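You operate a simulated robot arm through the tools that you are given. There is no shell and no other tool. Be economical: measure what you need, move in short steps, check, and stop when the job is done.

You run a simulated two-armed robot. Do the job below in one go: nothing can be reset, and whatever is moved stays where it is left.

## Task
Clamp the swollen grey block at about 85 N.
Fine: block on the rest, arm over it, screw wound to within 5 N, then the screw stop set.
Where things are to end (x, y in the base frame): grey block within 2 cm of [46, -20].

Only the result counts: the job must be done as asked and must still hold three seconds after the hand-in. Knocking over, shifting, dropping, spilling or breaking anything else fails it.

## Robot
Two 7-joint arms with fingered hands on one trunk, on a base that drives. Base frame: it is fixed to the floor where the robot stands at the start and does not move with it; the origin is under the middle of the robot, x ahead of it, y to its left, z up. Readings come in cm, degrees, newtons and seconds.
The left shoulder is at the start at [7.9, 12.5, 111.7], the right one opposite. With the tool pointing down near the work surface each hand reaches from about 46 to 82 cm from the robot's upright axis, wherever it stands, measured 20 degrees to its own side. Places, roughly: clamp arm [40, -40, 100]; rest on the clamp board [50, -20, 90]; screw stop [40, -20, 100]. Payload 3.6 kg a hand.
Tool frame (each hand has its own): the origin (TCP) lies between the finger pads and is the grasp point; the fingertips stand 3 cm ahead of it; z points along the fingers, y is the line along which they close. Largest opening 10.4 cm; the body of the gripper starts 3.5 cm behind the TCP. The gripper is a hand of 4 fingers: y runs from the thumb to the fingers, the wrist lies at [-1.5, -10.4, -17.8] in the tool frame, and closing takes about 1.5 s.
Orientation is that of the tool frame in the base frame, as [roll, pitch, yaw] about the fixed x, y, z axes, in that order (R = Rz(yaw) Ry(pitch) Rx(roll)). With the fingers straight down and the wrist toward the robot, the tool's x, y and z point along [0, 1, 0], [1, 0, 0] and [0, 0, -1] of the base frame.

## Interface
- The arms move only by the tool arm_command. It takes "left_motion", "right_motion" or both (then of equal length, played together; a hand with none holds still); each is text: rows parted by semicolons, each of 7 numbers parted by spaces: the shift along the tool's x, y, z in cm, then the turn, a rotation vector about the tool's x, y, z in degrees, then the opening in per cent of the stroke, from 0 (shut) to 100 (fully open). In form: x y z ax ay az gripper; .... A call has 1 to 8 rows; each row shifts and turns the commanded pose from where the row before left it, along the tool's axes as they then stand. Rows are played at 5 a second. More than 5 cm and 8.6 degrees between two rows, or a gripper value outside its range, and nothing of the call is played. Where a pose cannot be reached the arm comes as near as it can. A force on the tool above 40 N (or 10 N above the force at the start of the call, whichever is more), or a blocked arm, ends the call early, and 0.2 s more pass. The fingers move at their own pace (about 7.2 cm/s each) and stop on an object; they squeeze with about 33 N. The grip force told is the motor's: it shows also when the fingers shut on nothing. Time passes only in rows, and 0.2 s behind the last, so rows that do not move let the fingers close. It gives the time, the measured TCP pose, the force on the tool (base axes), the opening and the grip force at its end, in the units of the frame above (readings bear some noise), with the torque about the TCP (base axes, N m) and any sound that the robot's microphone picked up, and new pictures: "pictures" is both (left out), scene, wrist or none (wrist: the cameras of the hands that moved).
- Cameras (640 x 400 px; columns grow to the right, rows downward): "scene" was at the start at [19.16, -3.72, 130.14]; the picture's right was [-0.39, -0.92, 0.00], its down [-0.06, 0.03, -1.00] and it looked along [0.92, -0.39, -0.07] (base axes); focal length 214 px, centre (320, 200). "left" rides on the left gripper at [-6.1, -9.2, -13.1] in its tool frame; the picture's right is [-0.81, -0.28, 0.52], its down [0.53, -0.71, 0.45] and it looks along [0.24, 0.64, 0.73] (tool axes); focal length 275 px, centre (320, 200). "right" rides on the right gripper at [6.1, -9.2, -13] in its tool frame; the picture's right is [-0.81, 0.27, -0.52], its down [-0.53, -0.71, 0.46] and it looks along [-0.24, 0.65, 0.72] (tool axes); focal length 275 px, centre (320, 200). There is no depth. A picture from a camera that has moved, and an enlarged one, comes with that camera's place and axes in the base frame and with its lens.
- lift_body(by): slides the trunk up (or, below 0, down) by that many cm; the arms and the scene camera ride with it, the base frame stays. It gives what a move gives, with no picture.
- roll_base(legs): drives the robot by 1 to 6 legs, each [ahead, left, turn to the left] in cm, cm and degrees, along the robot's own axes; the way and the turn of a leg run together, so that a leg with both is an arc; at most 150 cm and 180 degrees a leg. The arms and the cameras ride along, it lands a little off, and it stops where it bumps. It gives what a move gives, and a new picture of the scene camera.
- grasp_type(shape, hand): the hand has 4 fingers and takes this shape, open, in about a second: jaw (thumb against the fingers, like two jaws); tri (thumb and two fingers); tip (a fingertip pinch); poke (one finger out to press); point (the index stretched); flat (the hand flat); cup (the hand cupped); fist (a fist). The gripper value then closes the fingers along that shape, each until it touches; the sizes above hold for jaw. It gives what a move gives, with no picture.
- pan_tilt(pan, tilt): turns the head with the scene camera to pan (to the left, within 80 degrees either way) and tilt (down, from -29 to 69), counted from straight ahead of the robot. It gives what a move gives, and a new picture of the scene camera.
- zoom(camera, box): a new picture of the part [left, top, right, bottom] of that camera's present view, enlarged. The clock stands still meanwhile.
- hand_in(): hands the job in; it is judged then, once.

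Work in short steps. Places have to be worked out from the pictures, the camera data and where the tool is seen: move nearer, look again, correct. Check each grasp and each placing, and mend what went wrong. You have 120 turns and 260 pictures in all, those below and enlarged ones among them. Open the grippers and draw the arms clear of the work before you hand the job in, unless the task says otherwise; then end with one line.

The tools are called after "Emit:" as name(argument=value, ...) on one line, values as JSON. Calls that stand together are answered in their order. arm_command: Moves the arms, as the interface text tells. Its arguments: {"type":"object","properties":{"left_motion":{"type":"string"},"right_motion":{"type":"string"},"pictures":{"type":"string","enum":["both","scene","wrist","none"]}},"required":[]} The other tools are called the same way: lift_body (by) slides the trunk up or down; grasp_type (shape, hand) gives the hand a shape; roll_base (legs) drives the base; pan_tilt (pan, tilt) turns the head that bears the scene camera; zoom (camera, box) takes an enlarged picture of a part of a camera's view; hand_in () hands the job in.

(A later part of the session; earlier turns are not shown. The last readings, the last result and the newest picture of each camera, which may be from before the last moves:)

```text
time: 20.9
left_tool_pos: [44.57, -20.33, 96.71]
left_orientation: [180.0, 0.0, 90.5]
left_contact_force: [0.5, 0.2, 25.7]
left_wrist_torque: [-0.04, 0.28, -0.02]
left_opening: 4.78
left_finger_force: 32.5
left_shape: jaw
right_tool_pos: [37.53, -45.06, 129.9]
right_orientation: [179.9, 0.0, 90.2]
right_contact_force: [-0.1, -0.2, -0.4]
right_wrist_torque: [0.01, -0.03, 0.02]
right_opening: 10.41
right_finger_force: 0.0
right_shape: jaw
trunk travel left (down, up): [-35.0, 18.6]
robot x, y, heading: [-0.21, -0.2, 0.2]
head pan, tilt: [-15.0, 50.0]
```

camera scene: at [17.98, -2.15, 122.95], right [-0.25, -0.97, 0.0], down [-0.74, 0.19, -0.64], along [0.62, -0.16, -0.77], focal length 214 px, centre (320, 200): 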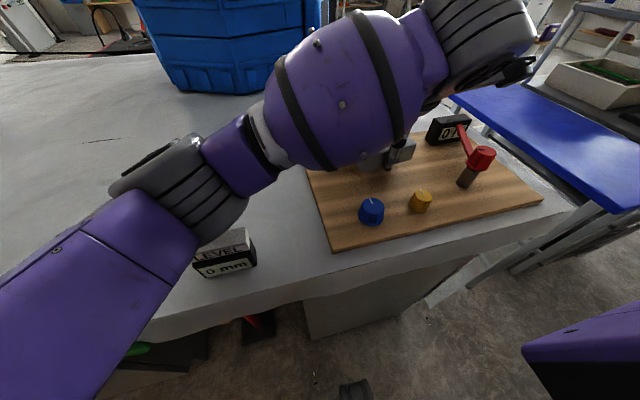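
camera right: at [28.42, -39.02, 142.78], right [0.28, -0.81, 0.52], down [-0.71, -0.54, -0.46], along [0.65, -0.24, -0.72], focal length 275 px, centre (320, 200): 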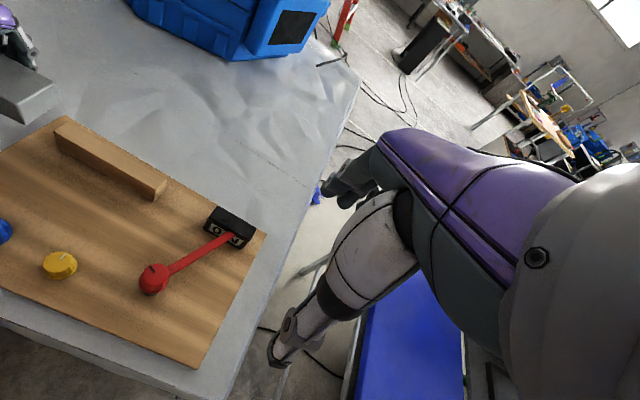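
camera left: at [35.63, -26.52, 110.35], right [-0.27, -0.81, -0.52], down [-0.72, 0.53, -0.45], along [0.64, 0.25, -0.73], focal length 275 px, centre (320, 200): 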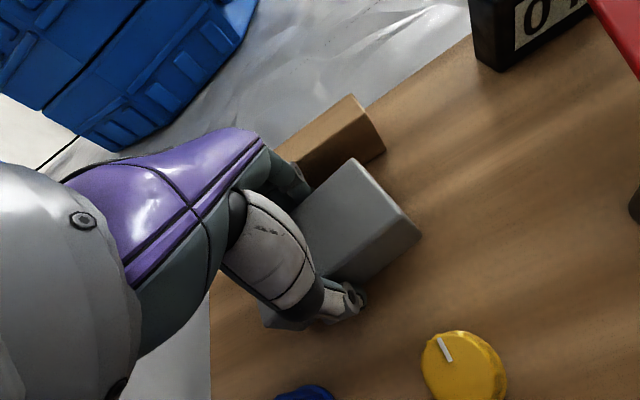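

Contact with the board at TCP z≈96.7. I ease up a hair and open slightly (about 6 cm, sparing the fence).

Emit:
arm_command(left_motion="0 0 -0.3 0 0 0 0;0 0 0 0 0 0 57;0 0 0 0 0 0 57;0 0 0 0 0 0 57;0 0 0 0 0 0 57", pictures="both")

Emit:
zoom(camera="right", box=[0, 80, 280, 280])

```text
time: 22.1
left_tool_pos: [44.55, -20.48, 96.74]
left_orientation: [-179.7, -0.2, 90.4]
left_contact_force: [-7.1, 2.0, 6.0]
left_wrist_torque: [-0.04, -0.19, 0.09]
left_opening: 5.56
left_finger_force: 0.0
left_shape: jaw
right_tool_pos: [37.55, -45.19, 129.85]
right_orientation: [179.9, -0.1, 90.2]
right_contact_force: [-0.4, 0.4, -0.8]
right_wrist_torque: [-0.01, 0.02, -0.02]
right_opening: 10.39
right_finger_force: 0.1
right_shape: jaw
trunk travel left (down, up): [-35.0, 18.6]
robot x, y, heading: [-0.36, -0.12, 0.4]
head pan, tilt: [-15.0, 50.0]
camera scene: at [17.84, -2.12, 122.97], right [-0.25, -0.97, 0.0], down [-0.74, 0.19, -0.64], along [0.62, -0.16, -0.77], focal length 214 px, centre (320, 200)
camera left: at [35.46, -26.47, 109.76], right [-0.27, -0.81, -0.52], down [-0.72, 0.53, -0.45], along [0.64, 0.25, -0.73], focal length 275 px, centre (320, 200)
```

scene: 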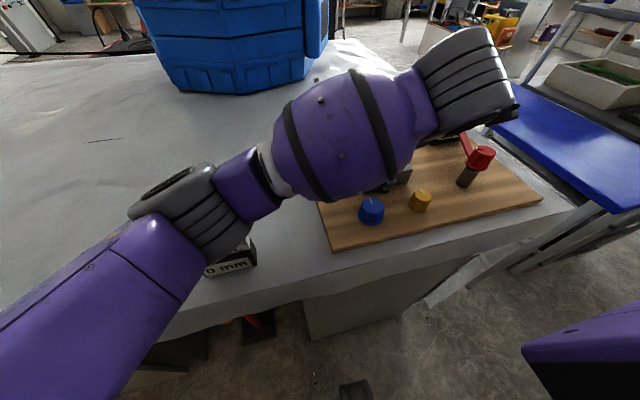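
left: 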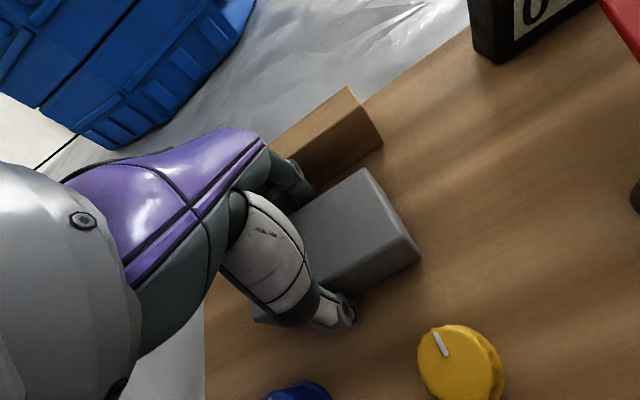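

```text
2.00 times, centred on (140, 180) of right
camera zoom: at [28.24, -39.05, 142.81], right [0.28, -0.81, 0.52], down [-0.71, -0.54, -0.46], along [0.65, -0.24, -0.72], focal length 551 px, centre (680, 240)
```

zoom: 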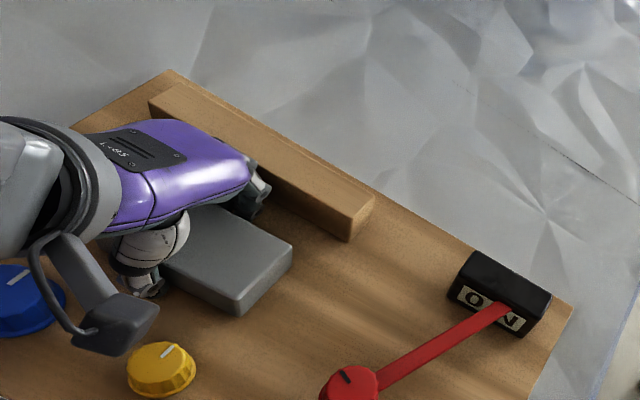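

Block is released and lies flat; back fingers just touch the fence. I withdraw straight up, then back to the left.

Emit:
arm_command(left_motion="0 -0.3 -1.5 0 0 0 57;0 0 -3 0 0 0 57;0 0 -4 0 0 0 57;0 0 -4 0 0 0 60;2 0 -4 0 0 0 80;4 0 -3 0 0 0 100;4 0 -1 0 0 0 100;4 0 0 0 0 0 100", pictures="none")

Emit:
arm_command(left_motion="4 1.2 0 0 0 0 100;4 1.2 0 0 0 0 100;4 1.2 0 0 0 0 100;4 1.2 0 0 0 0 100;4 1.2 0 0 0 0 100;4 1.2 0 0 0 0 100;0 0 0 0 0 0 100", pictures="scene")

Emit:
zoom(camera="right", box=[0, 80, 280, 360])

Emit:
zoom(camera="scene", box=[300, 100, 560, 260])

```text
time: 23.9
left_tool_pos: [44.31, -6.21, 117.02]
left_orientation: [-179.5, -0.2, 90.6]
left_contact_force: [-0.6, 0.3, 0.0]
left_wrist_torque: [0.0, 0.0, 0.01]
left_opening: 10.39
left_finger_force: 0.0
left_shape: jaw
right_tool_pos: [37.62, -45.0, 129.87]
right_orientation: [179.9, -0.1, 90.1]
right_contact_force: [0.2, -0.5, 0.1]
right_wrist_torque: [0.0, -0.01, -0.02]
right_opening: 10.38
right_finger_force: 0.1
right_shape: jaw
trunk travel left (down, up): [-35.0, 18.6]
robot x, y, heading: [-0.02, -0.39, 0.1]
head pan, tilt: [-15.0, 50.0]
```

```text
time: 25.5
left_tool_pos: [51.49, 17.94, 117.18]
left_orientation: [-179.7, -0.2, 90.4]
left_contact_force: [0.8, 0.0, -0.3]
left_wrist_torque: [0.01, -0.01, -0.02]
left_opening: 10.38
left_finger_force: 0.2
left_shape: jaw
right_tool_pos: [37.7, -45.21, 129.79]
right_orientation: [180.0, -0.2, 90.2]
right_contact_force: [0.0, 0.1, -0.1]
right_wrist_torque: [0.03, 0.01, 0.03]
right_opening: 10.35
right_finger_force: 0.1
right_shape: jaw
trunk travel left (down, up): [-35.0, 18.6]
robot x, y, heading: [-0.0, -0.12, 0.4]
head pan, tilt: [-15.0, 50.0]
camera scene: at [17.97, -2.21, 122.95], right [-0.25, -0.97, 0.0], down [-0.74, 0.2, -0.64], along [0.62, -0.16, -0.77], focal length 214 px, centre (320, 200)
```

scene: 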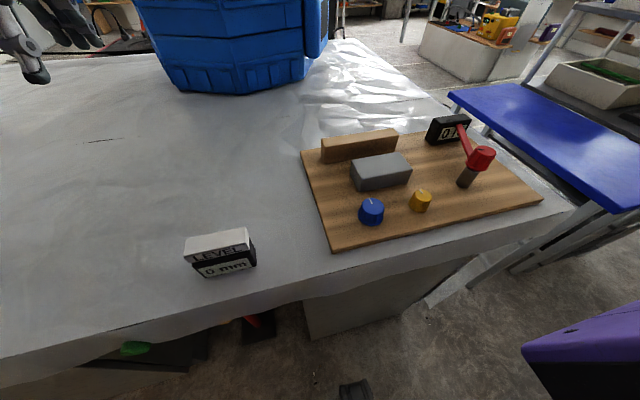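

```text
1.43 times, centred on (140, 220) of right
camera zoom: at [28.38, -39.16, 142.76], right [0.28, -0.81, 0.52], down [-0.71, -0.54, -0.46], along [0.65, -0.24, -0.72], focal length 393 px, centre (577, 171)
```

zoom: 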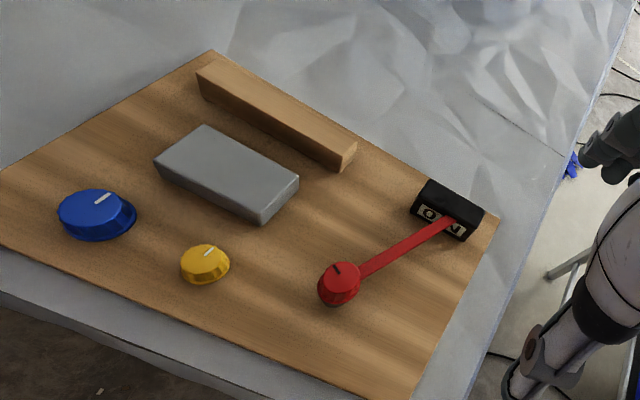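

```text
2.46 times, centred on (430, 180) of scene
camera zoom: at [17.97, -2.21, 122.95], right [-0.25, -0.97, 0.0], down [-0.74, 0.2, -0.64], along [0.62, -0.16, -0.77], focal length 528 px, centre (49, 249)
```

zoom: 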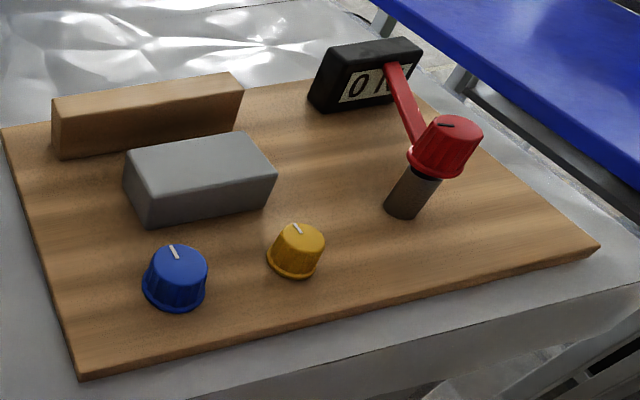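

Triangulating from both cameras: block centre ≈(44.0, -20.6), top z≈97, board top ≈93.7, fence front ≈50.7. It's about 2 cm short in x, so I'll nudge it by regripping with the right hand and sliding it. First I bring the right hand over it.

Emit:
arm_command(right_motion="3.1 0.85 1.5 0 0 0 66;3.1 0.85 2 0 0 0 66;3.1 0.85 3 0 0 0 66;3.1 0.85 3 0 0 0 66;3.1 0.85 3 0 0 0 66;3.1 0.85 3 0 0 0 66;3.1 0.85 3 0 0 0 66;2.9 0.85 3 0 0 0 66", pictures="both")

```text
time: 27.3
left_tool_pos: [51.38, 17.89, 117.31]
left_orientation: [-179.6, 0.0, 90.4]
left_contact_force: [1.1, -0.1, 0.1]
left_wrist_torque: [-0.01, 0.01, 0.0]
left_opening: 10.36
left_finger_force: 0.0
left_shape: jaw
right_tool_pos: [44.49, -20.49, 108.18]
right_orientation: [179.9, 0.0, 90.3]
right_contact_force: [-0.7, 0.0, -0.4]
right_wrist_torque: [-0.06, 0.01, 0.03]
right_opening: 6.87
right_finger_force: 0.0
right_shape: jaw
trunk travel left (down, up): [-35.0, 18.6]
robot x, y, heading: [-0.31, -0.04, 0.7]
head pan, tilt: [-15.0, 50.0]
camera scene: at [18.04, -2.08, 122.94], right [-0.25, -0.97, 0.0], down [-0.74, 0.19, -0.64], along [0.62, -0.16, -0.77], focal length 214 px, centre (320, 200)
camera right: at [35.13, -14.36, 121.17], right [0.28, -0.81, 0.52], down [-0.71, -0.54, -0.46], along [0.65, -0.24, -0.72], focal length 275 px, centre (320, 200)
```

scene: 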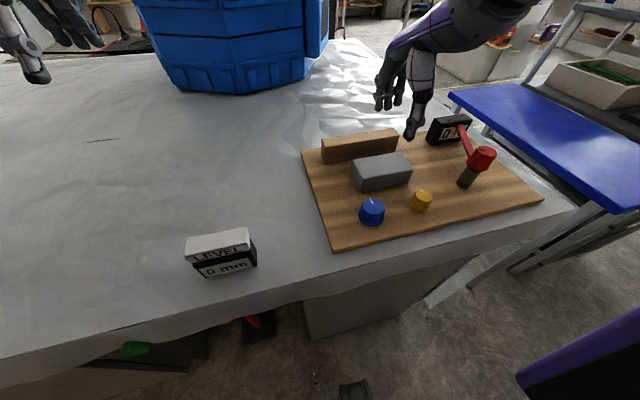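
right: 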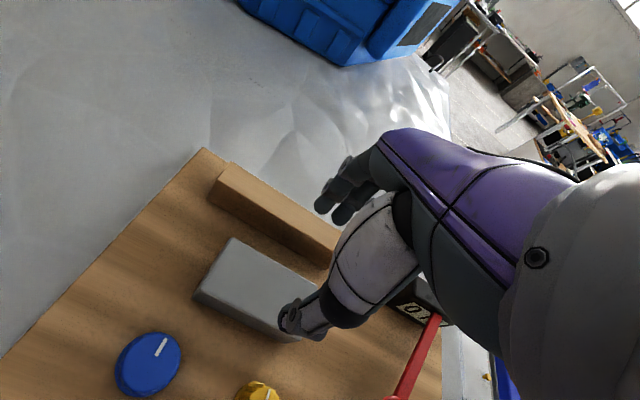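

The right hand is above the block. I shift slightly back, open to about 7.5 cm and lower around the block.

Emit:
arm_command(right_motion="0 -0.3 2.5 0 0 0 72;0 0 2.5 0 0 0 72;0 0 2.5 0 0 0 72;0 0 1.5 0 0 0 72;0 0 0 0 0 0 72", pictures="both")

Emit:
zoom(camera="scene", box=[300, 80, 560, 240])

```text
time: 28.5
left_tool_pos: [51.46, 17.73, 117.32]
left_orientation: [-179.6, -0.1, 90.3]
left_contact_force: [-0.2, 0.0, -0.1]
left_wrist_torque: [-0.02, 0.02, -0.03]
left_opening: 10.36
left_finger_force: 0.0
left_shape: jaw
right_tool_pos: [43.99, -20.6, 99.22]
right_orientation: [179.9, -0.1, 90.3]
right_contact_force: [0.6, 0.0, -0.2]
right_wrist_torque: [-0.04, 0.0, 0.0]
right_opening: 7.48
right_finger_force: 0.1
right_shape: jaw
trunk travel left (down, up): [-35.0, 18.6]
robot x, y, heading: [-0.2, -0.29, 0.3]
head pan, tilt: [-15.0, 50.0]
camera scene: at [17.96, -2.15, 122.95], right [-0.25, -0.97, 0.0], down [-0.74, 0.19, -0.64], along [0.62, -0.16, -0.77], focal length 214 px, centre (320, 200)
camera right: at [34.76, -14.56, 112.17], right [0.28, -0.81, 0.52], down [-0.71, -0.54, -0.46], along [0.65, -0.24, -0.72], focal length 275 px, centre (320, 200)
```

scene: 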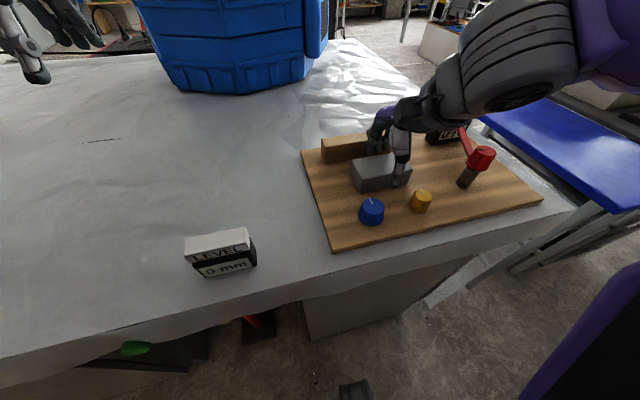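
right: 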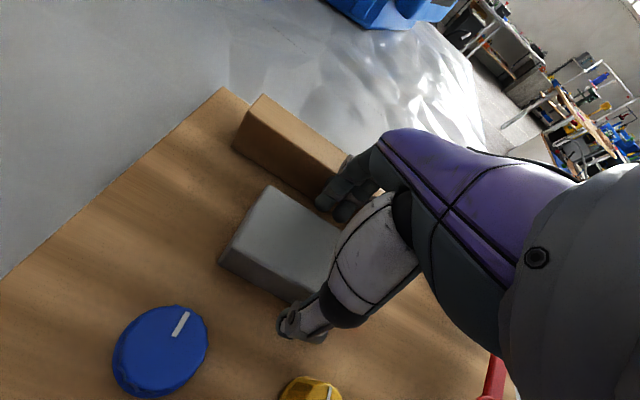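

```text
2.46 times, centred on (430, 160) of scene
camera zoom: at [17.96, -2.15, 122.95], right [-0.25, -0.97, 0.0], down [-0.74, 0.19, -0.64], along [0.62, -0.16, -0.77], focal length 528 px, centre (49, 298)
```

zoom: 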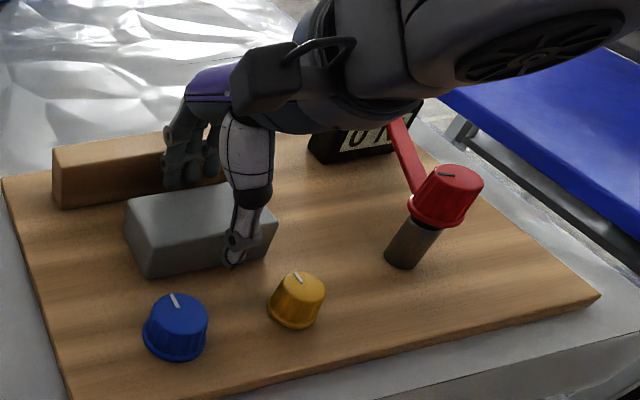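

Alignment is good (block left end ≈ y −15.6, x centre ≈44). I lower 1.8 cm and close.

Emit:
arm_command(right_motion="0 0 1.2 0 0 0 72;0 0 0.6 0 0 0 72;0 0 0 0 0 0 60;0 0 0 0 0 0 50;0 0 0 0 0 0 40;0 0 0 0 0 0 40;0 0 0 0 0 0 40", pictures="wrist")

```text
time: 30.1
left_tool_pos: [51.4, 17.84, 117.29]
left_orientation: [-179.7, -0.2, 90.4]
left_contact_force: [-0.9, -0.2, 0.4]
left_wrist_torque: [-0.03, -0.02, 0.01]
left_opening: 10.37
left_finger_force: 0.1
left_shape: jaw
right_tool_pos: [44.03, -20.7, 97.44]
right_orientation: [-179.9, 0.0, 90.2]
right_contact_force: [0.1, 0.2, -0.1]
right_wrist_torque: [-0.01, -0.01, -0.01]
right_opening: 4.86
right_finger_force: 33.0
right_shape: jaw
trunk travel left (down, up): [-35.0, 18.6]
robot x, y, heading: [-0.34, 0.16, 0.2]
head pan, tilt: [-15.0, 50.0]
camera right: at [34.83, -14.51, 110.37], right [0.28, -0.81, 0.52], down [-0.71, -0.54, -0.46], along [0.65, -0.24, -0.72], focal length 275 px, centre (320, 200)
```

right: 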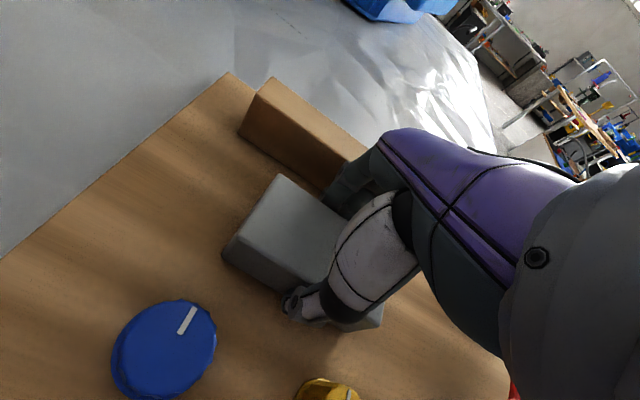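

Gripped, centred at x=44.0. I slide it +1.4 cm in x and −0.3 in y along the board.

Emit:
arm_command(right_motion="0 0.5 0 0 0 0 40;-0.2 0.5 0 0 0 0 40;-0.2 0.4 0 0 0 0 40;0 0 0 0 0 0 40", pictures="wrist")

```text
time: 31.1
left_tool_pos: [51.18, 17.91, 117.36]
left_orientation: [-179.8, -0.1, 90.4]
left_contact_force: [0.1, 0.4, -0.4]
left_wrist_torque: [0.0, -0.01, 0.02]
left_opening: 10.37
left_finger_force: 0.1
left_shape: jaw
right_tool_pos: [45.17, -20.8, 97.57]
right_orientation: [179.9, 0.0, 90.4]
right_contact_force: [-13.7, 4.3, 4.6]
right_wrist_torque: [-0.11, -0.35, 0.12]
right_opening: 4.79
right_finger_force: 32.9
right_shape: jaw
trunk travel left (down, up): [-35.0, 18.6]
robot x, y, heading: [-0.23, 0.49, 0.2]
head pan, tilt: [-15.0, 50.0]
camera right: at [35.95, -14.82, 110.45], right [0.28, -0.81, 0.52], down [-0.71, -0.54, -0.46], along [0.65, -0.24, -0.72], focal length 275 px, centre (320, 200)
```

right: 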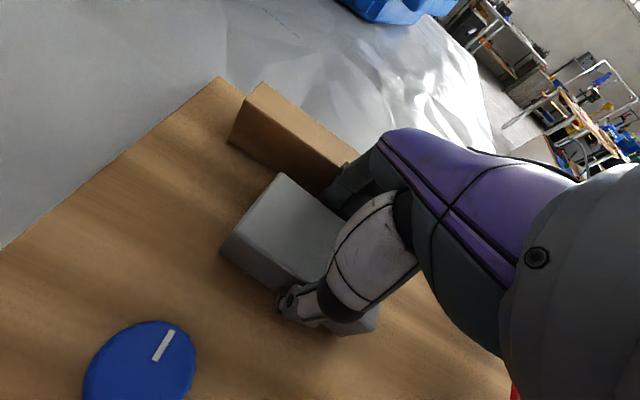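

At x=45.2, the fingers just meet the fence. I back off the tool load slightly while opening only a little, then rise.

Emit:
arm_command(right_motion="0 -0.15 0 0 0 0 51;0 0 0 0 0 0 51;0 0 0 0 0 0 51;0 0 -1.5 0 0 0 51;0 0 -3 0 0 0 51;0 0 -4 0 0 0 51;0 0 -4 0 0 0 51;0 0 -4 0 0 0 51", pictures="both")

Emit:
zoom(camera="scene", box=[300, 100, 560, 260])

```text
time: 32.9
left_tool_pos: [51.41, 17.83, 117.31]
left_orientation: [-179.7, 0.0, 90.4]
left_contact_force: [-1.1, 1.7, 0.4]
left_wrist_torque: [0.05, 0.0, -0.02]
left_opening: 10.38
left_finger_force: 0.1
left_shape: jaw
right_tool_pos: [45.37, -21.05, 113.96]
right_orientation: [-180.0, 0.1, 90.3]
right_contact_force: [0.5, 0.4, 0.1]
right_wrist_torque: [0.0, 0.0, 0.03]
right_opening: 5.31
right_finger_force: 0.1
right_shape: jaw
trunk travel left (down, up): [-35.0, 18.6]
robot x, y, heading: [0.18, 0.04, 0.1]
head pan, tilt: [-15.0, 50.0]
camera scene: at [17.94, -2.13, 122.96], right [-0.25, -0.97, 0.0], down [-0.74, 0.19, -0.64], along [0.62, -0.16, -0.77], focal length 214 px, centre (320, 200)
camera right: at [36.06, -14.92, 126.92], right [0.28, -0.81, 0.52], down [-0.71, -0.54, -0.46], along [0.65, -0.24, -0.72], focal length 275 px, centre (320, 200)
```

scene: 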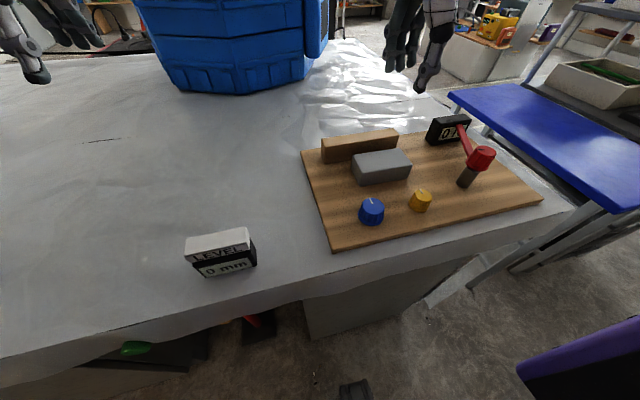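
right: 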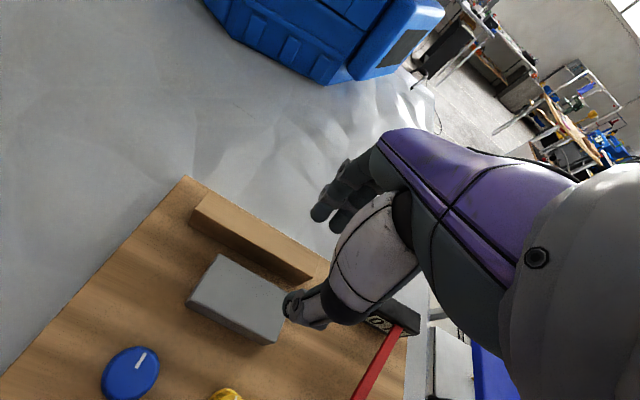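

```text
2.46 times, centred on (430, 180) of scene
camera zoom: at [17.94, -2.13, 122.96], right [-0.25, -0.97, 0.0], down [-0.74, 0.19, -0.64], along [0.62, -0.16, -0.77], focal length 528 px, centre (49, 249)
```

zoom: 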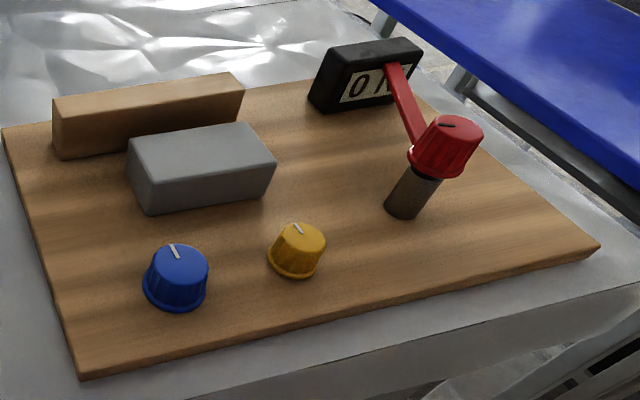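

Block is at about (45.2, -20.9), resting flat. Now the clamp arm: I close the right hand and bring it to the right side of the red arm, still high, for a closer look.

Emit:
arm_command(right_motion="-3 0 0 0 0 0 0;-3 0 0 0 0 0 0;-3 0 0 0 0 0 0;-3 0 0 0 0 0 0;-4 0 0 0 0 0 0;-4 0 0 0 0 0 0;-4 0 0 0 0 0 0;0 0 0 0 0 0 0", pictures="both")

Emit:
zoom(camera="right", box=[100, 180, 400, 400])

```text
time: 34.7
left_tool_pos: [51.33, 17.83, 117.25]
left_orientation: [-179.7, -0.1, 90.4]
left_contact_force: [-0.7, -0.2, -0.5]
left_wrist_torque: [-0.02, -0.01, -0.02]
left_opening: 10.37
left_finger_force: 0.1
left_shape: jaw
right_tool_pos: [45.44, -44.98, 113.95]
right_orientation: [-179.9, 0.0, 90.3]
right_contact_force: [0.2, 0.1, 0.1]
right_wrist_torque: [0.02, 0.05, 0.01]
right_opening: 0.02
right_finger_force: 32.9
right_shape: jaw
trunk travel left (down, up): [-35.0, 18.6]
robot x, y, heading: [-0.3, -0.18, 0.1]
head pan, tilt: [-15.0, 50.0]
camera scene: at [17.98, -2.11, 122.95], right [-0.25, -0.97, 0.0], down [-0.74, 0.19, -0.64], along [0.62, -0.16, -0.77], focal length 214 px, centre (320, 200)
camera right: at [36.1, -38.93, 126.92], right [0.28, -0.81, 0.52], down [-0.71, -0.54, -0.46], along [0.65, -0.24, -0.72], focal length 275 px, centre (320, 200)
```

scene: 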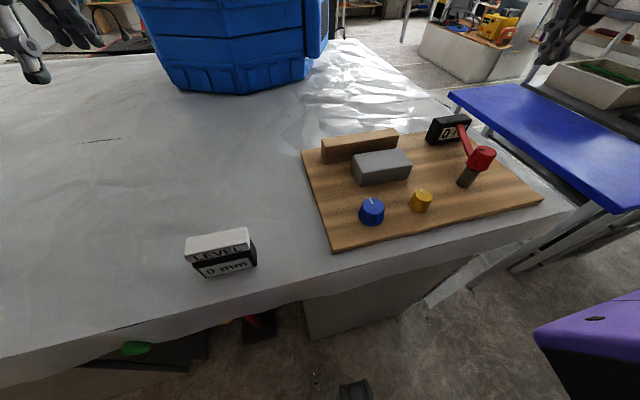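
right: 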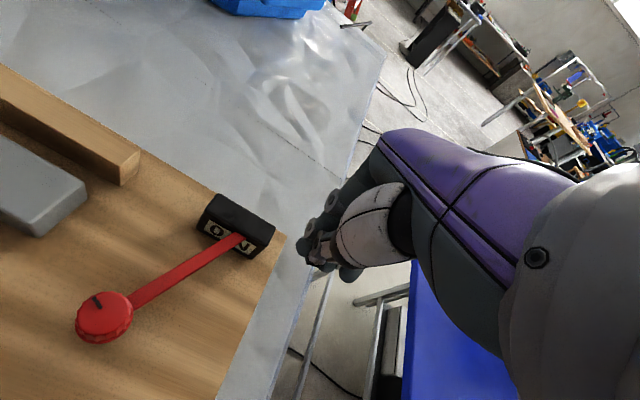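

```text
1.82 times, centred on (250, 290) of right
camera zoom: at [36.1, -38.93, 126.92], right [0.28, -0.81, 0.52], down [-0.71, -0.54, -0.46], along [0.65, -0.24, -0.72], focal length 500 px, centre (447, 36)
```

zoom: 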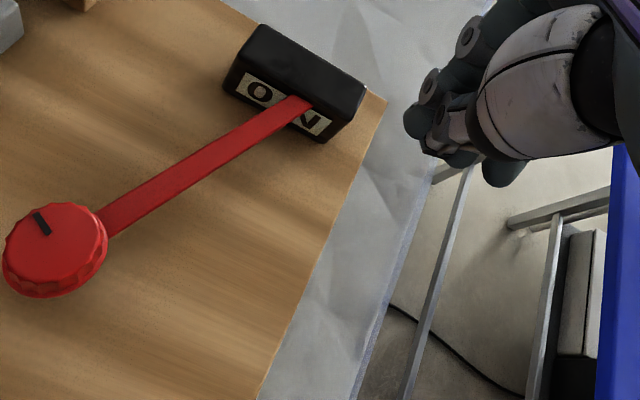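

Triangulation: pivot ≈(38.8, -35.4), knob top z≈101, arm tip ≈(50.8, -41.3, 98). I lower the closed hand beside the arm.

Emit:
arm_command(right_motion="0 0 4 0 0 0 0;0 0 4 0 0 0 0;0 0 3 0 0 0 0;0 0 2.3 0 0 0 0;0 0 0 0 0 0 0", pictures="both")

Emit:
zoom(camera="scene", box=[380, 80, 580, 220])

```text
time: 35.9
left_tool_pos: [51.43, 17.83, 117.26]
left_orientation: [-179.7, -0.1, 90.5]
left_contact_force: [0.3, -0.2, -0.8]
left_wrist_torque: [0.04, -0.01, 0.02]
left_opening: 10.39
left_finger_force: 0.1
left_shape: jaw
right_tool_pos: [45.42, -44.97, 100.56]
right_orientation: [179.9, 0.0, 90.3]
right_contact_force: [-0.7, 1.3, 0.3]
right_wrist_torque: [-0.02, 0.01, -0.03]
right_opening: 0.0
right_finger_force: 33.2
right_shape: jaw
trunk travel left (down, up): [-35.0, 18.6]
robot x, y, heading: [-0.25, -0.44, 0.3]
head pan, tilt: [-15.0, 50.0]
camera scene: at [17.97, -2.14, 122.95], right [-0.25, -0.97, 0.0], down [-0.74, 0.19, -0.64], along [0.62, -0.16, -0.77], focal length 214 px, centre (320, 200)
camera right: at [36.12, -38.96, 113.56], right [0.28, -0.81, 0.52], down [-0.71, -0.54, -0.46], along [0.65, -0.24, -0.72], focal length 275 px, centre (320, 200)
```

scene: 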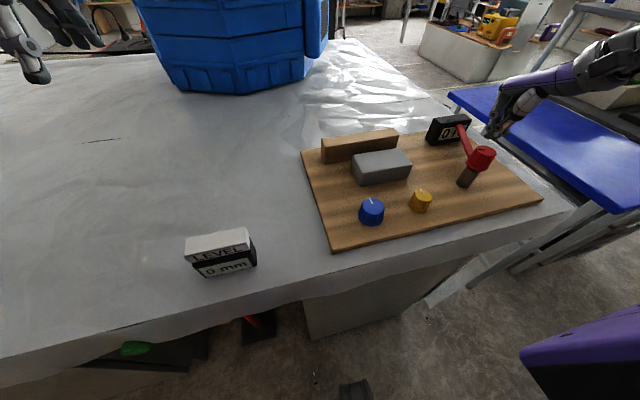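
right: 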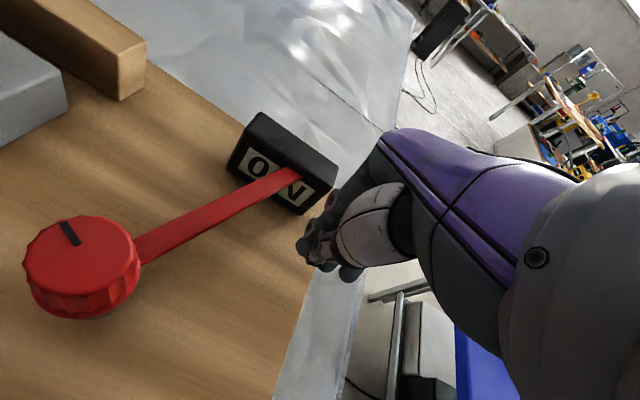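

```text
2.86 times, centred on (480, 150) of scene
camera zoom: at [17.97, -2.14, 122.95], right [-0.25, -0.97, 0.0], down [-0.74, 0.19, -0.64], along [0.62, -0.16, -0.77], focal length 613 px, centre (-137, 343)
```

zoom: 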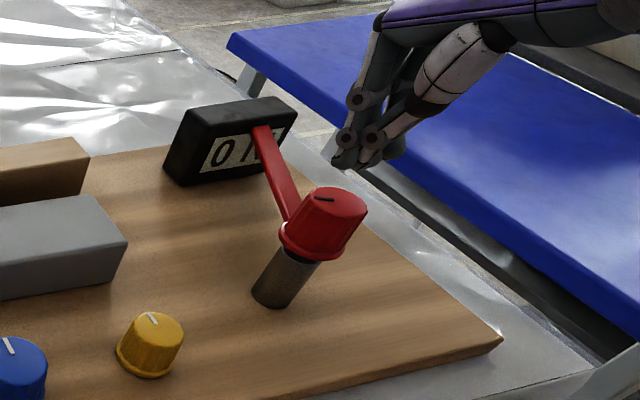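

Fingers are level with the arm and clear of the display. I push toward +y along the arc's first part.

Emit:
arm_command(right_motion="1.5 0.1 0 0 0 0 0;1.5 0.1 0 0 0 0 0;1.3 0.1 0 0 0 0 0;1.2 0.4 0 0 0 0 0;1.2 0.6 0 0 0 0 0;1 0.6 0 0 0 0 0;0 0 0 0 0 0 0", pictures="both")

```text
time: 37.5
left_tool_pos: [51.35, 17.77, 117.36]
left_orientation: [-179.6, -0.2, 90.4]
left_contact_force: [-0.1, 0.3, 0.7]
left_wrist_torque: [-0.02, 0.02, 0.01]
left_opening: 10.36
left_finger_force: 0.0
left_shape: jaw
right_tool_pos: [47.32, -37.33, 100.61]
right_orientation: [179.9, 0.0, 90.3]
right_contact_force: [0.3, 0.1, -0.4]
right_wrist_torque: [-0.01, 0.02, 0.01]
right_opening: 0.02
right_finger_force: 33.7
right_shape: jaw
trunk travel left (down, up): [-35.0, 18.6]
robot x, y, heading: [-0.8, -0.35, 0.2]
head pan, tilt: [-15.0, 50.0]
camera scene: at [17.97, -2.17, 122.95], right [-0.25, -0.97, 0.0], down [-0.74, 0.2, -0.64], along [0.62, -0.16, -0.77], focal length 214 px, centre (320, 200)
camera right: at [38.04, -31.19, 113.61], right [0.28, -0.81, 0.52], down [-0.71, -0.54, -0.46], along [0.65, -0.24, -0.72], focal length 275 px, centre (320, 200)
```

scene: 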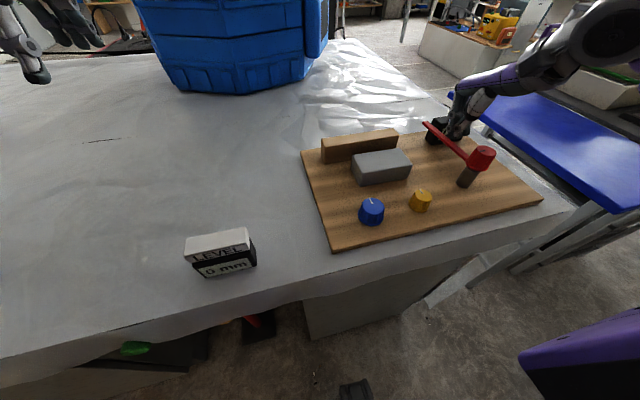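
right: 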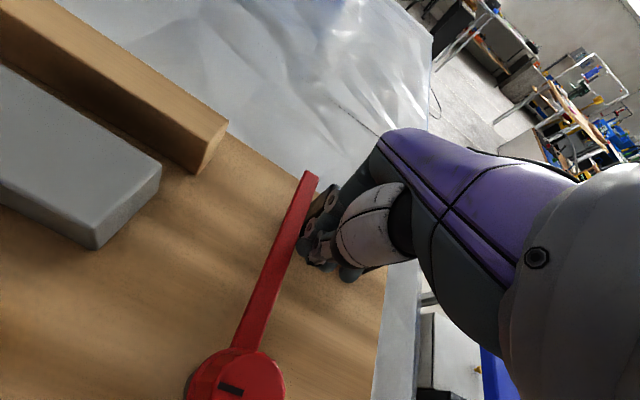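

The arm swings freely. I continue along the arc.

Emit:
arm_command(right_motion="1.5 0 0 0 0 0 0;1.5 0 0 0 0 0 0;1.5 -0.1 0 0 0 0 0;1.4 -0.7 0 0 0 0 0;1.2 -0.7 0 0 0 0 0;0 0 0 0 0 0 0", pictures="both")

Emit:
zoom(camera="scene", box=[320, 100, 520, 240])

```text
time: 38.9
left_tool_pos: [51.36, 17.73, 117.26]
left_orientation: [-179.7, -0.1, 90.4]
left_contact_force: [0.0, -0.1, 0.0]
left_wrist_torque: [-0.02, 0.01, 0.01]
left_opening: 10.37
left_finger_force: 0.2
left_shape: jaw
right_tool_pos: [45.79, -30.2, 100.54]
right_orientation: [-180.0, 0.1, 90.3]
right_contact_force: [0.1, 0.3, 0.7]
right_wrist_torque: [-0.02, -0.02, 0.03]
right_opening: 0.04
right_finger_force: 32.3
right_shape: jaw
trunk travel left (down, up): [-35.0, 18.6]
robot x, y, heading: [-0.41, -0.24, 0.5]
head pan, tilt: [-15.0, 50.0]
camera scene: at [17.98, -2.16, 122.95], right [-0.25, -0.97, 0.0], down [-0.74, 0.2, -0.64], along [0.62, -0.16, -0.77], focal length 214 px, centre (320, 200)
camera right: at [36.5, -24.1, 113.63], right [0.28, -0.81, 0.52], down [-0.71, -0.54, -0.46], along [0.65, -0.24, -0.72], focal length 275 px, centre (320, 200)
```

scene: 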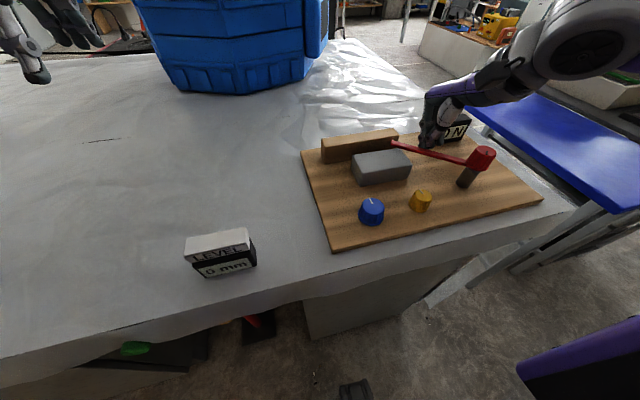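
right: 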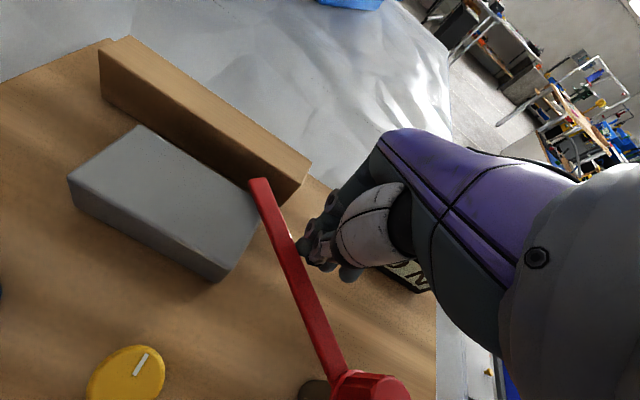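

```text
2.86 times, centred on (420, 170) of scene
camera zoom: at [17.98, -2.16, 122.95], right [-0.25, -0.97, 0.0], down [-0.74, 0.2, -0.64], along [0.62, -0.16, -0.77], focal length 613 px, centre (34, 286)
```

zoom: 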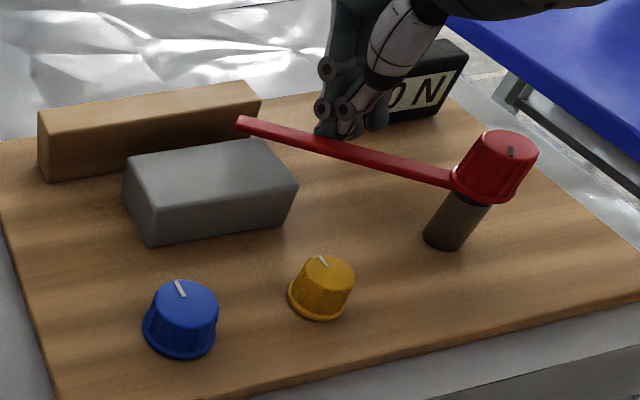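

The tip is about to pass over the block's near end and looks just above it. I nudge further in small steps.

Emit:
arm_command(right_motion="0.6 -0.5 0 0 0 0 0;0.5 -0.5 0 0 0 0 0;0 0 0 0 0 0 0", pictures="both")

Emit:
zoom(camera="scene", box=[320, 100, 520, 240])

```text
time: 39.7
left_tool_pos: [51.46, 17.77, 117.25]
left_orientation: [-179.7, 0.0, 90.5]
left_contact_force: [-0.1, 0.8, 0.0]
left_wrist_torque: [-0.04, 0.0, 0.02]
left_opening: 10.4
left_finger_force: 0.2
left_shape: jaw
right_tool_pos: [44.74, -29.15, 100.55]
right_orientation: [179.9, 0.0, 90.4]
right_contact_force: [0.0, -0.4, 0.1]
right_wrist_torque: [0.04, -0.03, -0.02]
right_opening: 0.02
right_finger_force: 33.0
right_shape: jaw
trunk travel left (down, up): [-35.0, 18.6]
robot x, y, heading: [-0.07, 0.11, 0.6]
head pan, tilt: [-15.0, 50.0]
camera scene: at [17.98, -2.15, 122.95], right [-0.25, -0.97, 0.0], down [-0.74, 0.19, -0.64], along [0.62, -0.16, -0.77], focal length 214 px, centre (320, 200)
camera right: at [35.44, -23.02, 113.57], right [0.28, -0.81, 0.52], down [-0.71, -0.54, -0.46], along [0.65, -0.24, -0.72], focal length 275 px, centre (320, 200)
```

scene: 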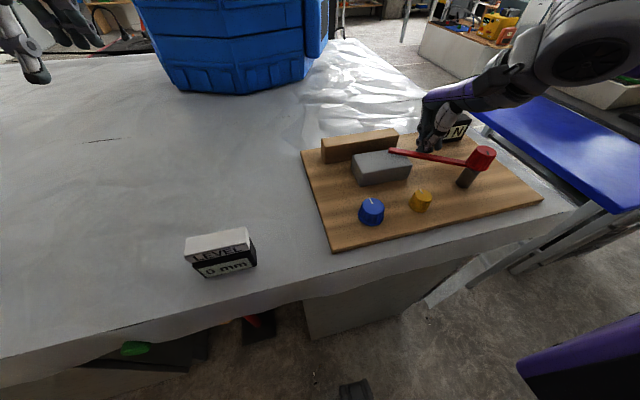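
right: 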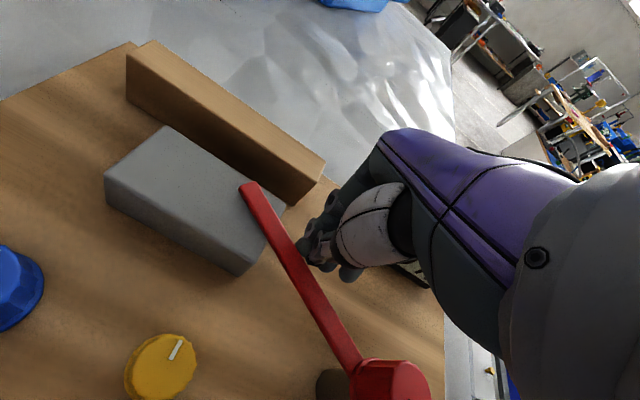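

```text
2.86 times, centred on (420, 170) of scene
camera zoom: at [17.98, -2.15, 122.95], right [-0.25, -0.97, 0.0], down [-0.74, 0.19, -0.64], along [0.62, -0.16, -0.77], focal length 613 px, centre (34, 286)
```

zoom: 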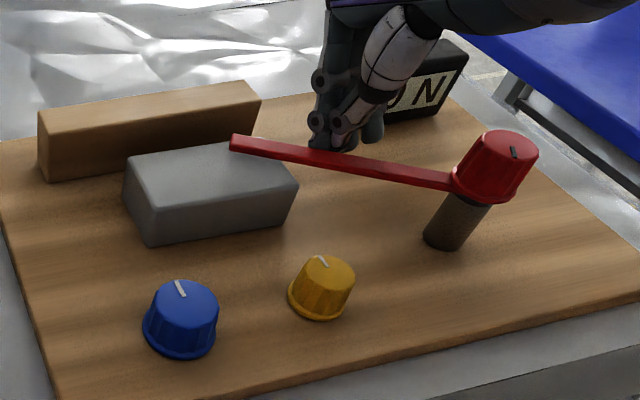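

The arm now passes over the block. One more small nudge to bring its tip over the block's middle line.

Emit:
arm_command(right_motion="0.5 -0.6 0 0 0 0 0;0 -0.3 0 0 0 0 0;0 0 0 0 0 0 0", pictures="wrist")

Emit:
zoom(camera="scene", box=[320, 100, 520, 240])

```text
time: 40.5
left_tool_pos: [51.47, 17.88, 117.21]
left_orientation: [-179.7, -0.1, 90.5]
left_contact_force: [0.0, 0.0, 0.2]
left_wrist_torque: [0.0, 0.0, 0.02]
left_opening: 10.34
left_finger_force: 0.0
left_shape: jaw
right_tool_pos: [43.82, -28.56, 100.63]
right_orientation: [180.0, 0.0, 90.3]
right_contact_force: [0.2, 0.8, 0.3]
right_wrist_torque: [0.0, 0.01, 0.0]
right_opening: 0.0
right_finger_force: 32.8
right_shape: jaw
trunk travel left (down, up): [-35.0, 18.6]
robot x, y, heading: [-0.6, 0.22, 0.3]
head pan, tilt: [-15.0, 50.0]
camera right: at [34.57, -22.53, 113.62], right [0.28, -0.81, 0.52], down [-0.71, -0.54, -0.46], along [0.65, -0.24, -0.72], focal length 275 px, centre (320, 200)
```

right: 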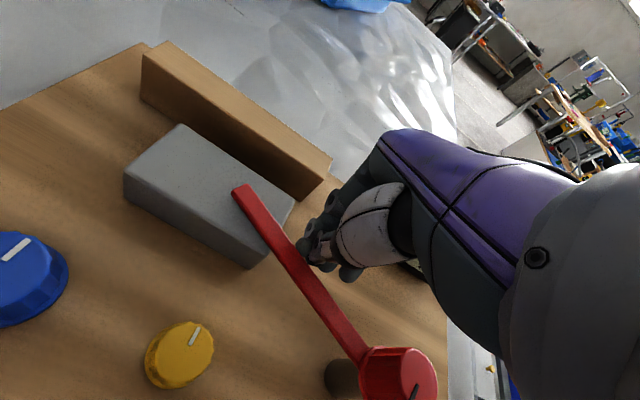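

```text
2.86 times, centred on (420, 170) of scene
camera zoom: at [17.98, -2.14, 122.95], right [-0.25, -0.97, 0.0], down [-0.74, 0.19, -0.64], along [0.62, -0.16, -0.77], focal length 613 px, centre (34, 286)
```

zoom: 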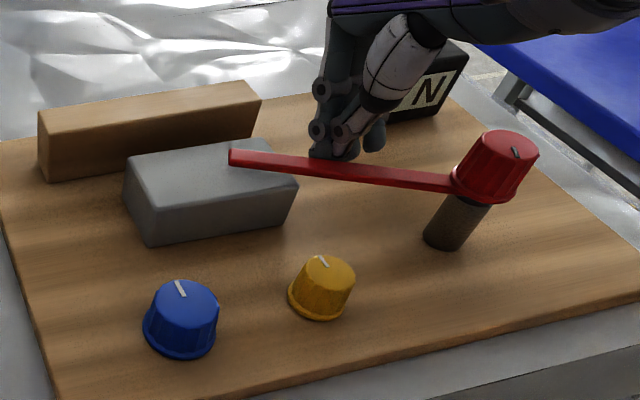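

The arm now lies over the block (tip ≈2.5 cm in). Knobs triangulate to blue ≈(36.3, -15.7, top 96.4), yellow ≈(36.4, -24.7, top 96) – too near the robot, so I raise the right hand and back the base off 14 cm.

Emit:
arm_command(right_motion="-0.8 0.4 0 0 0 0 0;-0.4 0 -3 0 0 0 0;0 0 -4 0 0 0 0;0 0 -4 0 0 0 0;0 0 -4 0 0 0 30;0 0 0 0 0 0 60", pictures="none")

Emit:
roll_base(legs=[[-14, 0, 0]])

Emit:
zoom(camera="scene", box=[300, 60, 560, 240])

```text
time: 41.9
left_tool_pos: [51.45, 17.83, 117.23]
left_orientation: [-179.7, -0.1, 90.5]
left_contact_force: [0.7, -0.1, 0.2]
left_wrist_torque: [-0.01, -0.02, 0.0]
left_opening: 10.38
left_finger_force: 0.1
left_shape: jaw
right_tool_pos: [44.34, -29.9, 115.69]
right_orientation: [180.0, 0.0, 90.3]
right_contact_force: [0.0, 0.4, 0.2]
right_wrist_torque: [0.0, 0.0, 0.02]
right_opening: 4.97
right_finger_force: 0.1
right_shape: jaw
trunk travel left (down, up): [-35.0, 18.6]
robot x, y, heading: [-0.42, 0.25, 0.1]
head pan, tilt: [-15.0, 50.0]
```

```text
time: 43.2
left_tool_pos: [37.42, 17.66, 117.31]
left_orientation: [-179.7, -0.1, 90.4]
left_contact_force: [-0.3, 0.0, -0.4]
left_wrist_torque: [0.01, 0.0, 0.03]
left_opening: 10.36
left_finger_force: 0.1
left_shape: jaw
right_tool_pos: [30.3, -30.09, 115.7]
right_orientation: [179.9, 0.1, 90.3]
right_contact_force: [-0.7, 0.3, -0.4]
right_wrist_torque: [0.03, -0.01, 0.0]
right_opening: 6.18
right_finger_force: 0.0
right_shape: jaw
trunk travel left (down, up): [-35.0, 18.6]
robot x, y, heading: [-14.44, -0.25, 0.3]
head pan, tilt: [-15.0, 50.0]
camera scene: at [3.99, -2.21, 122.96], right [-0.25, -0.97, 0.0], down [-0.74, 0.19, -0.64], along [0.62, -0.16, -0.77], focal length 214 px, centre (320, 200)
```

scene: 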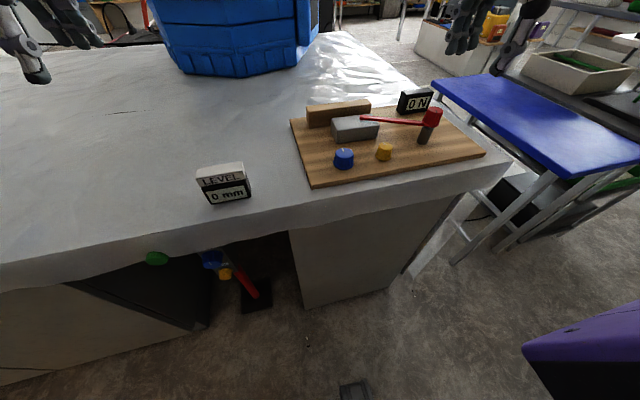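

```text
2.22 times, centred on (430, 150) of scene
camera zoom: at [3.99, -2.21, 122.96], right [-0.25, -0.97, 0.0], down [-0.74, 0.19, -0.64], along [0.62, -0.16, -0.77], focal length 477 px, centre (76, 311)
```

zoom: 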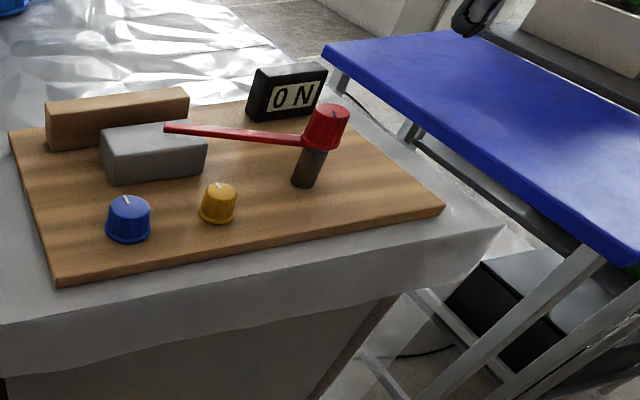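

Display reads "0 N". I see other coloured parts under the bench; I enlarge that.

Emit:
zoom(camera="scene", box=[110, 150, 310, 320])

```text
2.35 times, centred on (210, 235) of scene
camera zoom: at [3.99, -2.21, 122.96], right [-0.25, -0.97, 0.0], down [-0.74, 0.19, -0.64], along [0.62, -0.16, -0.77], focal length 505 px, centre (579, 118)
```

zoom: 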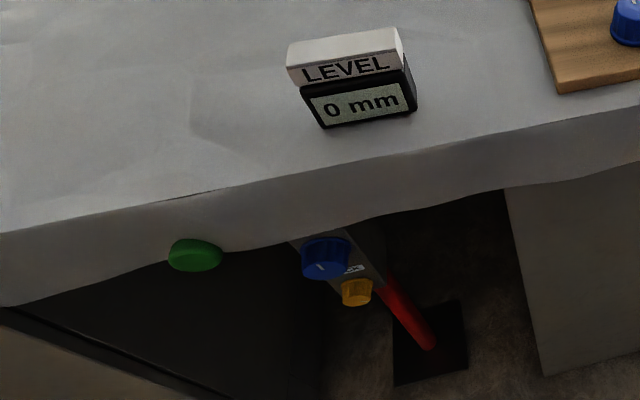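

That is a separate device; I leave it. Now I bring the right hand over the blue knob to test which knob is the screw.

Emit:
arm_command(right_motion="3 1 0 0 0 0 55;3 1 1 0 0 0 55;3 1 2 0 0 0 55;3 1 2 0 0 0 55;2.4 1 2 0 0 0 55;0 1 2 0 0 0 55;0 0 2 0 0 0 55;0 0 0 0 0 0 55", pictures="both")

Emit:
zoom(camera="scene", box=[280, 60, 480, 200])

```text
time: 45.0
left_tool_pos: [37.46, 17.71, 117.28]
left_orientation: [-179.8, -0.1, 90.4]
left_contact_force: [0.1, 0.0, -1.4]
left_wrist_torque: [0.02, -0.01, 0.0]
left_opening: 10.37
left_finger_force: 0.0
left_shape: jaw
right_tool_pos: [36.36, -15.66, 104.6]
right_orientation: [-180.0, 0.0, 90.3]
right_contact_force: [-0.2, 0.0, 0.9]
right_wrist_torque: [-0.02, 0.02, 0.0]
right_opening: 5.76
right_finger_force: 0.1
right_shape: jaw
trunk travel left (down, up): [-35.0, 18.6]
robot x, y, heading: [-14.07, -0.24, 0.4]
head pan, tilt: [-15.0, 50.0]
camera scene: at [4.06, -2.22, 122.95], right [-0.25, -0.97, 0.0], down [-0.74, 0.2, -0.64], along [0.62, -0.16, -0.77], focal length 214 px, centre (320, 200)
camera right: at [27.05, -9.47, 117.6], right [0.28, -0.81, 0.52], down [-0.71, -0.54, -0.46], along [0.65, -0.24, -0.72], focal length 275 px, centre (320, 200)
```

scene: 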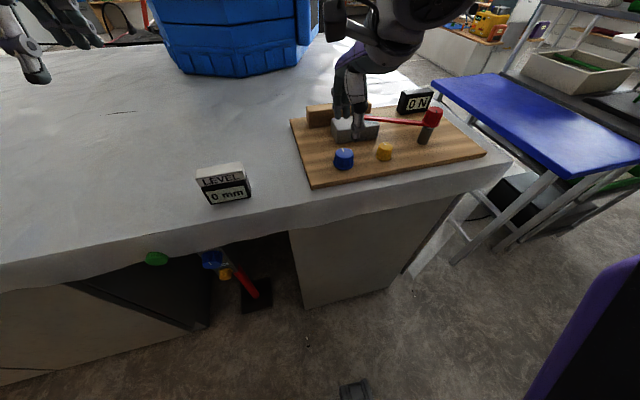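
right: 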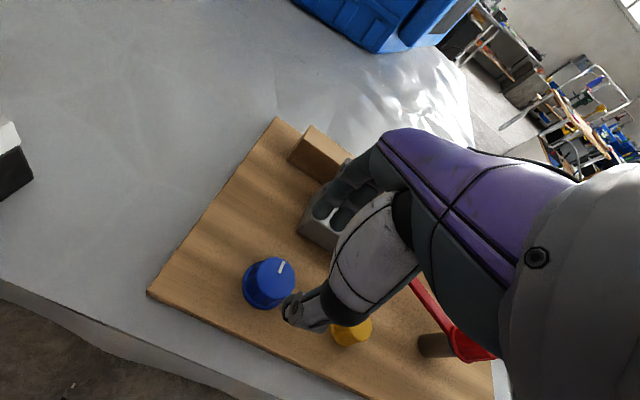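

```text
2.86 times, centred on (380, 130) of scene
camera zoom: at [4.06, -2.22, 122.95], right [-0.25, -0.97, 0.0], down [-0.74, 0.2, -0.64], along [0.62, -0.16, -0.77], focal length 613 px, centre (149, 400)
```

zoom: 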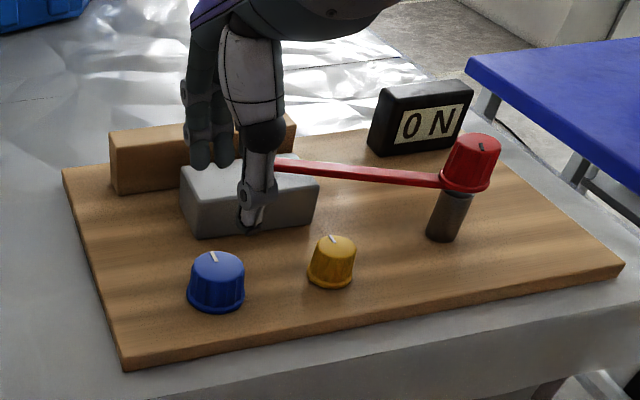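

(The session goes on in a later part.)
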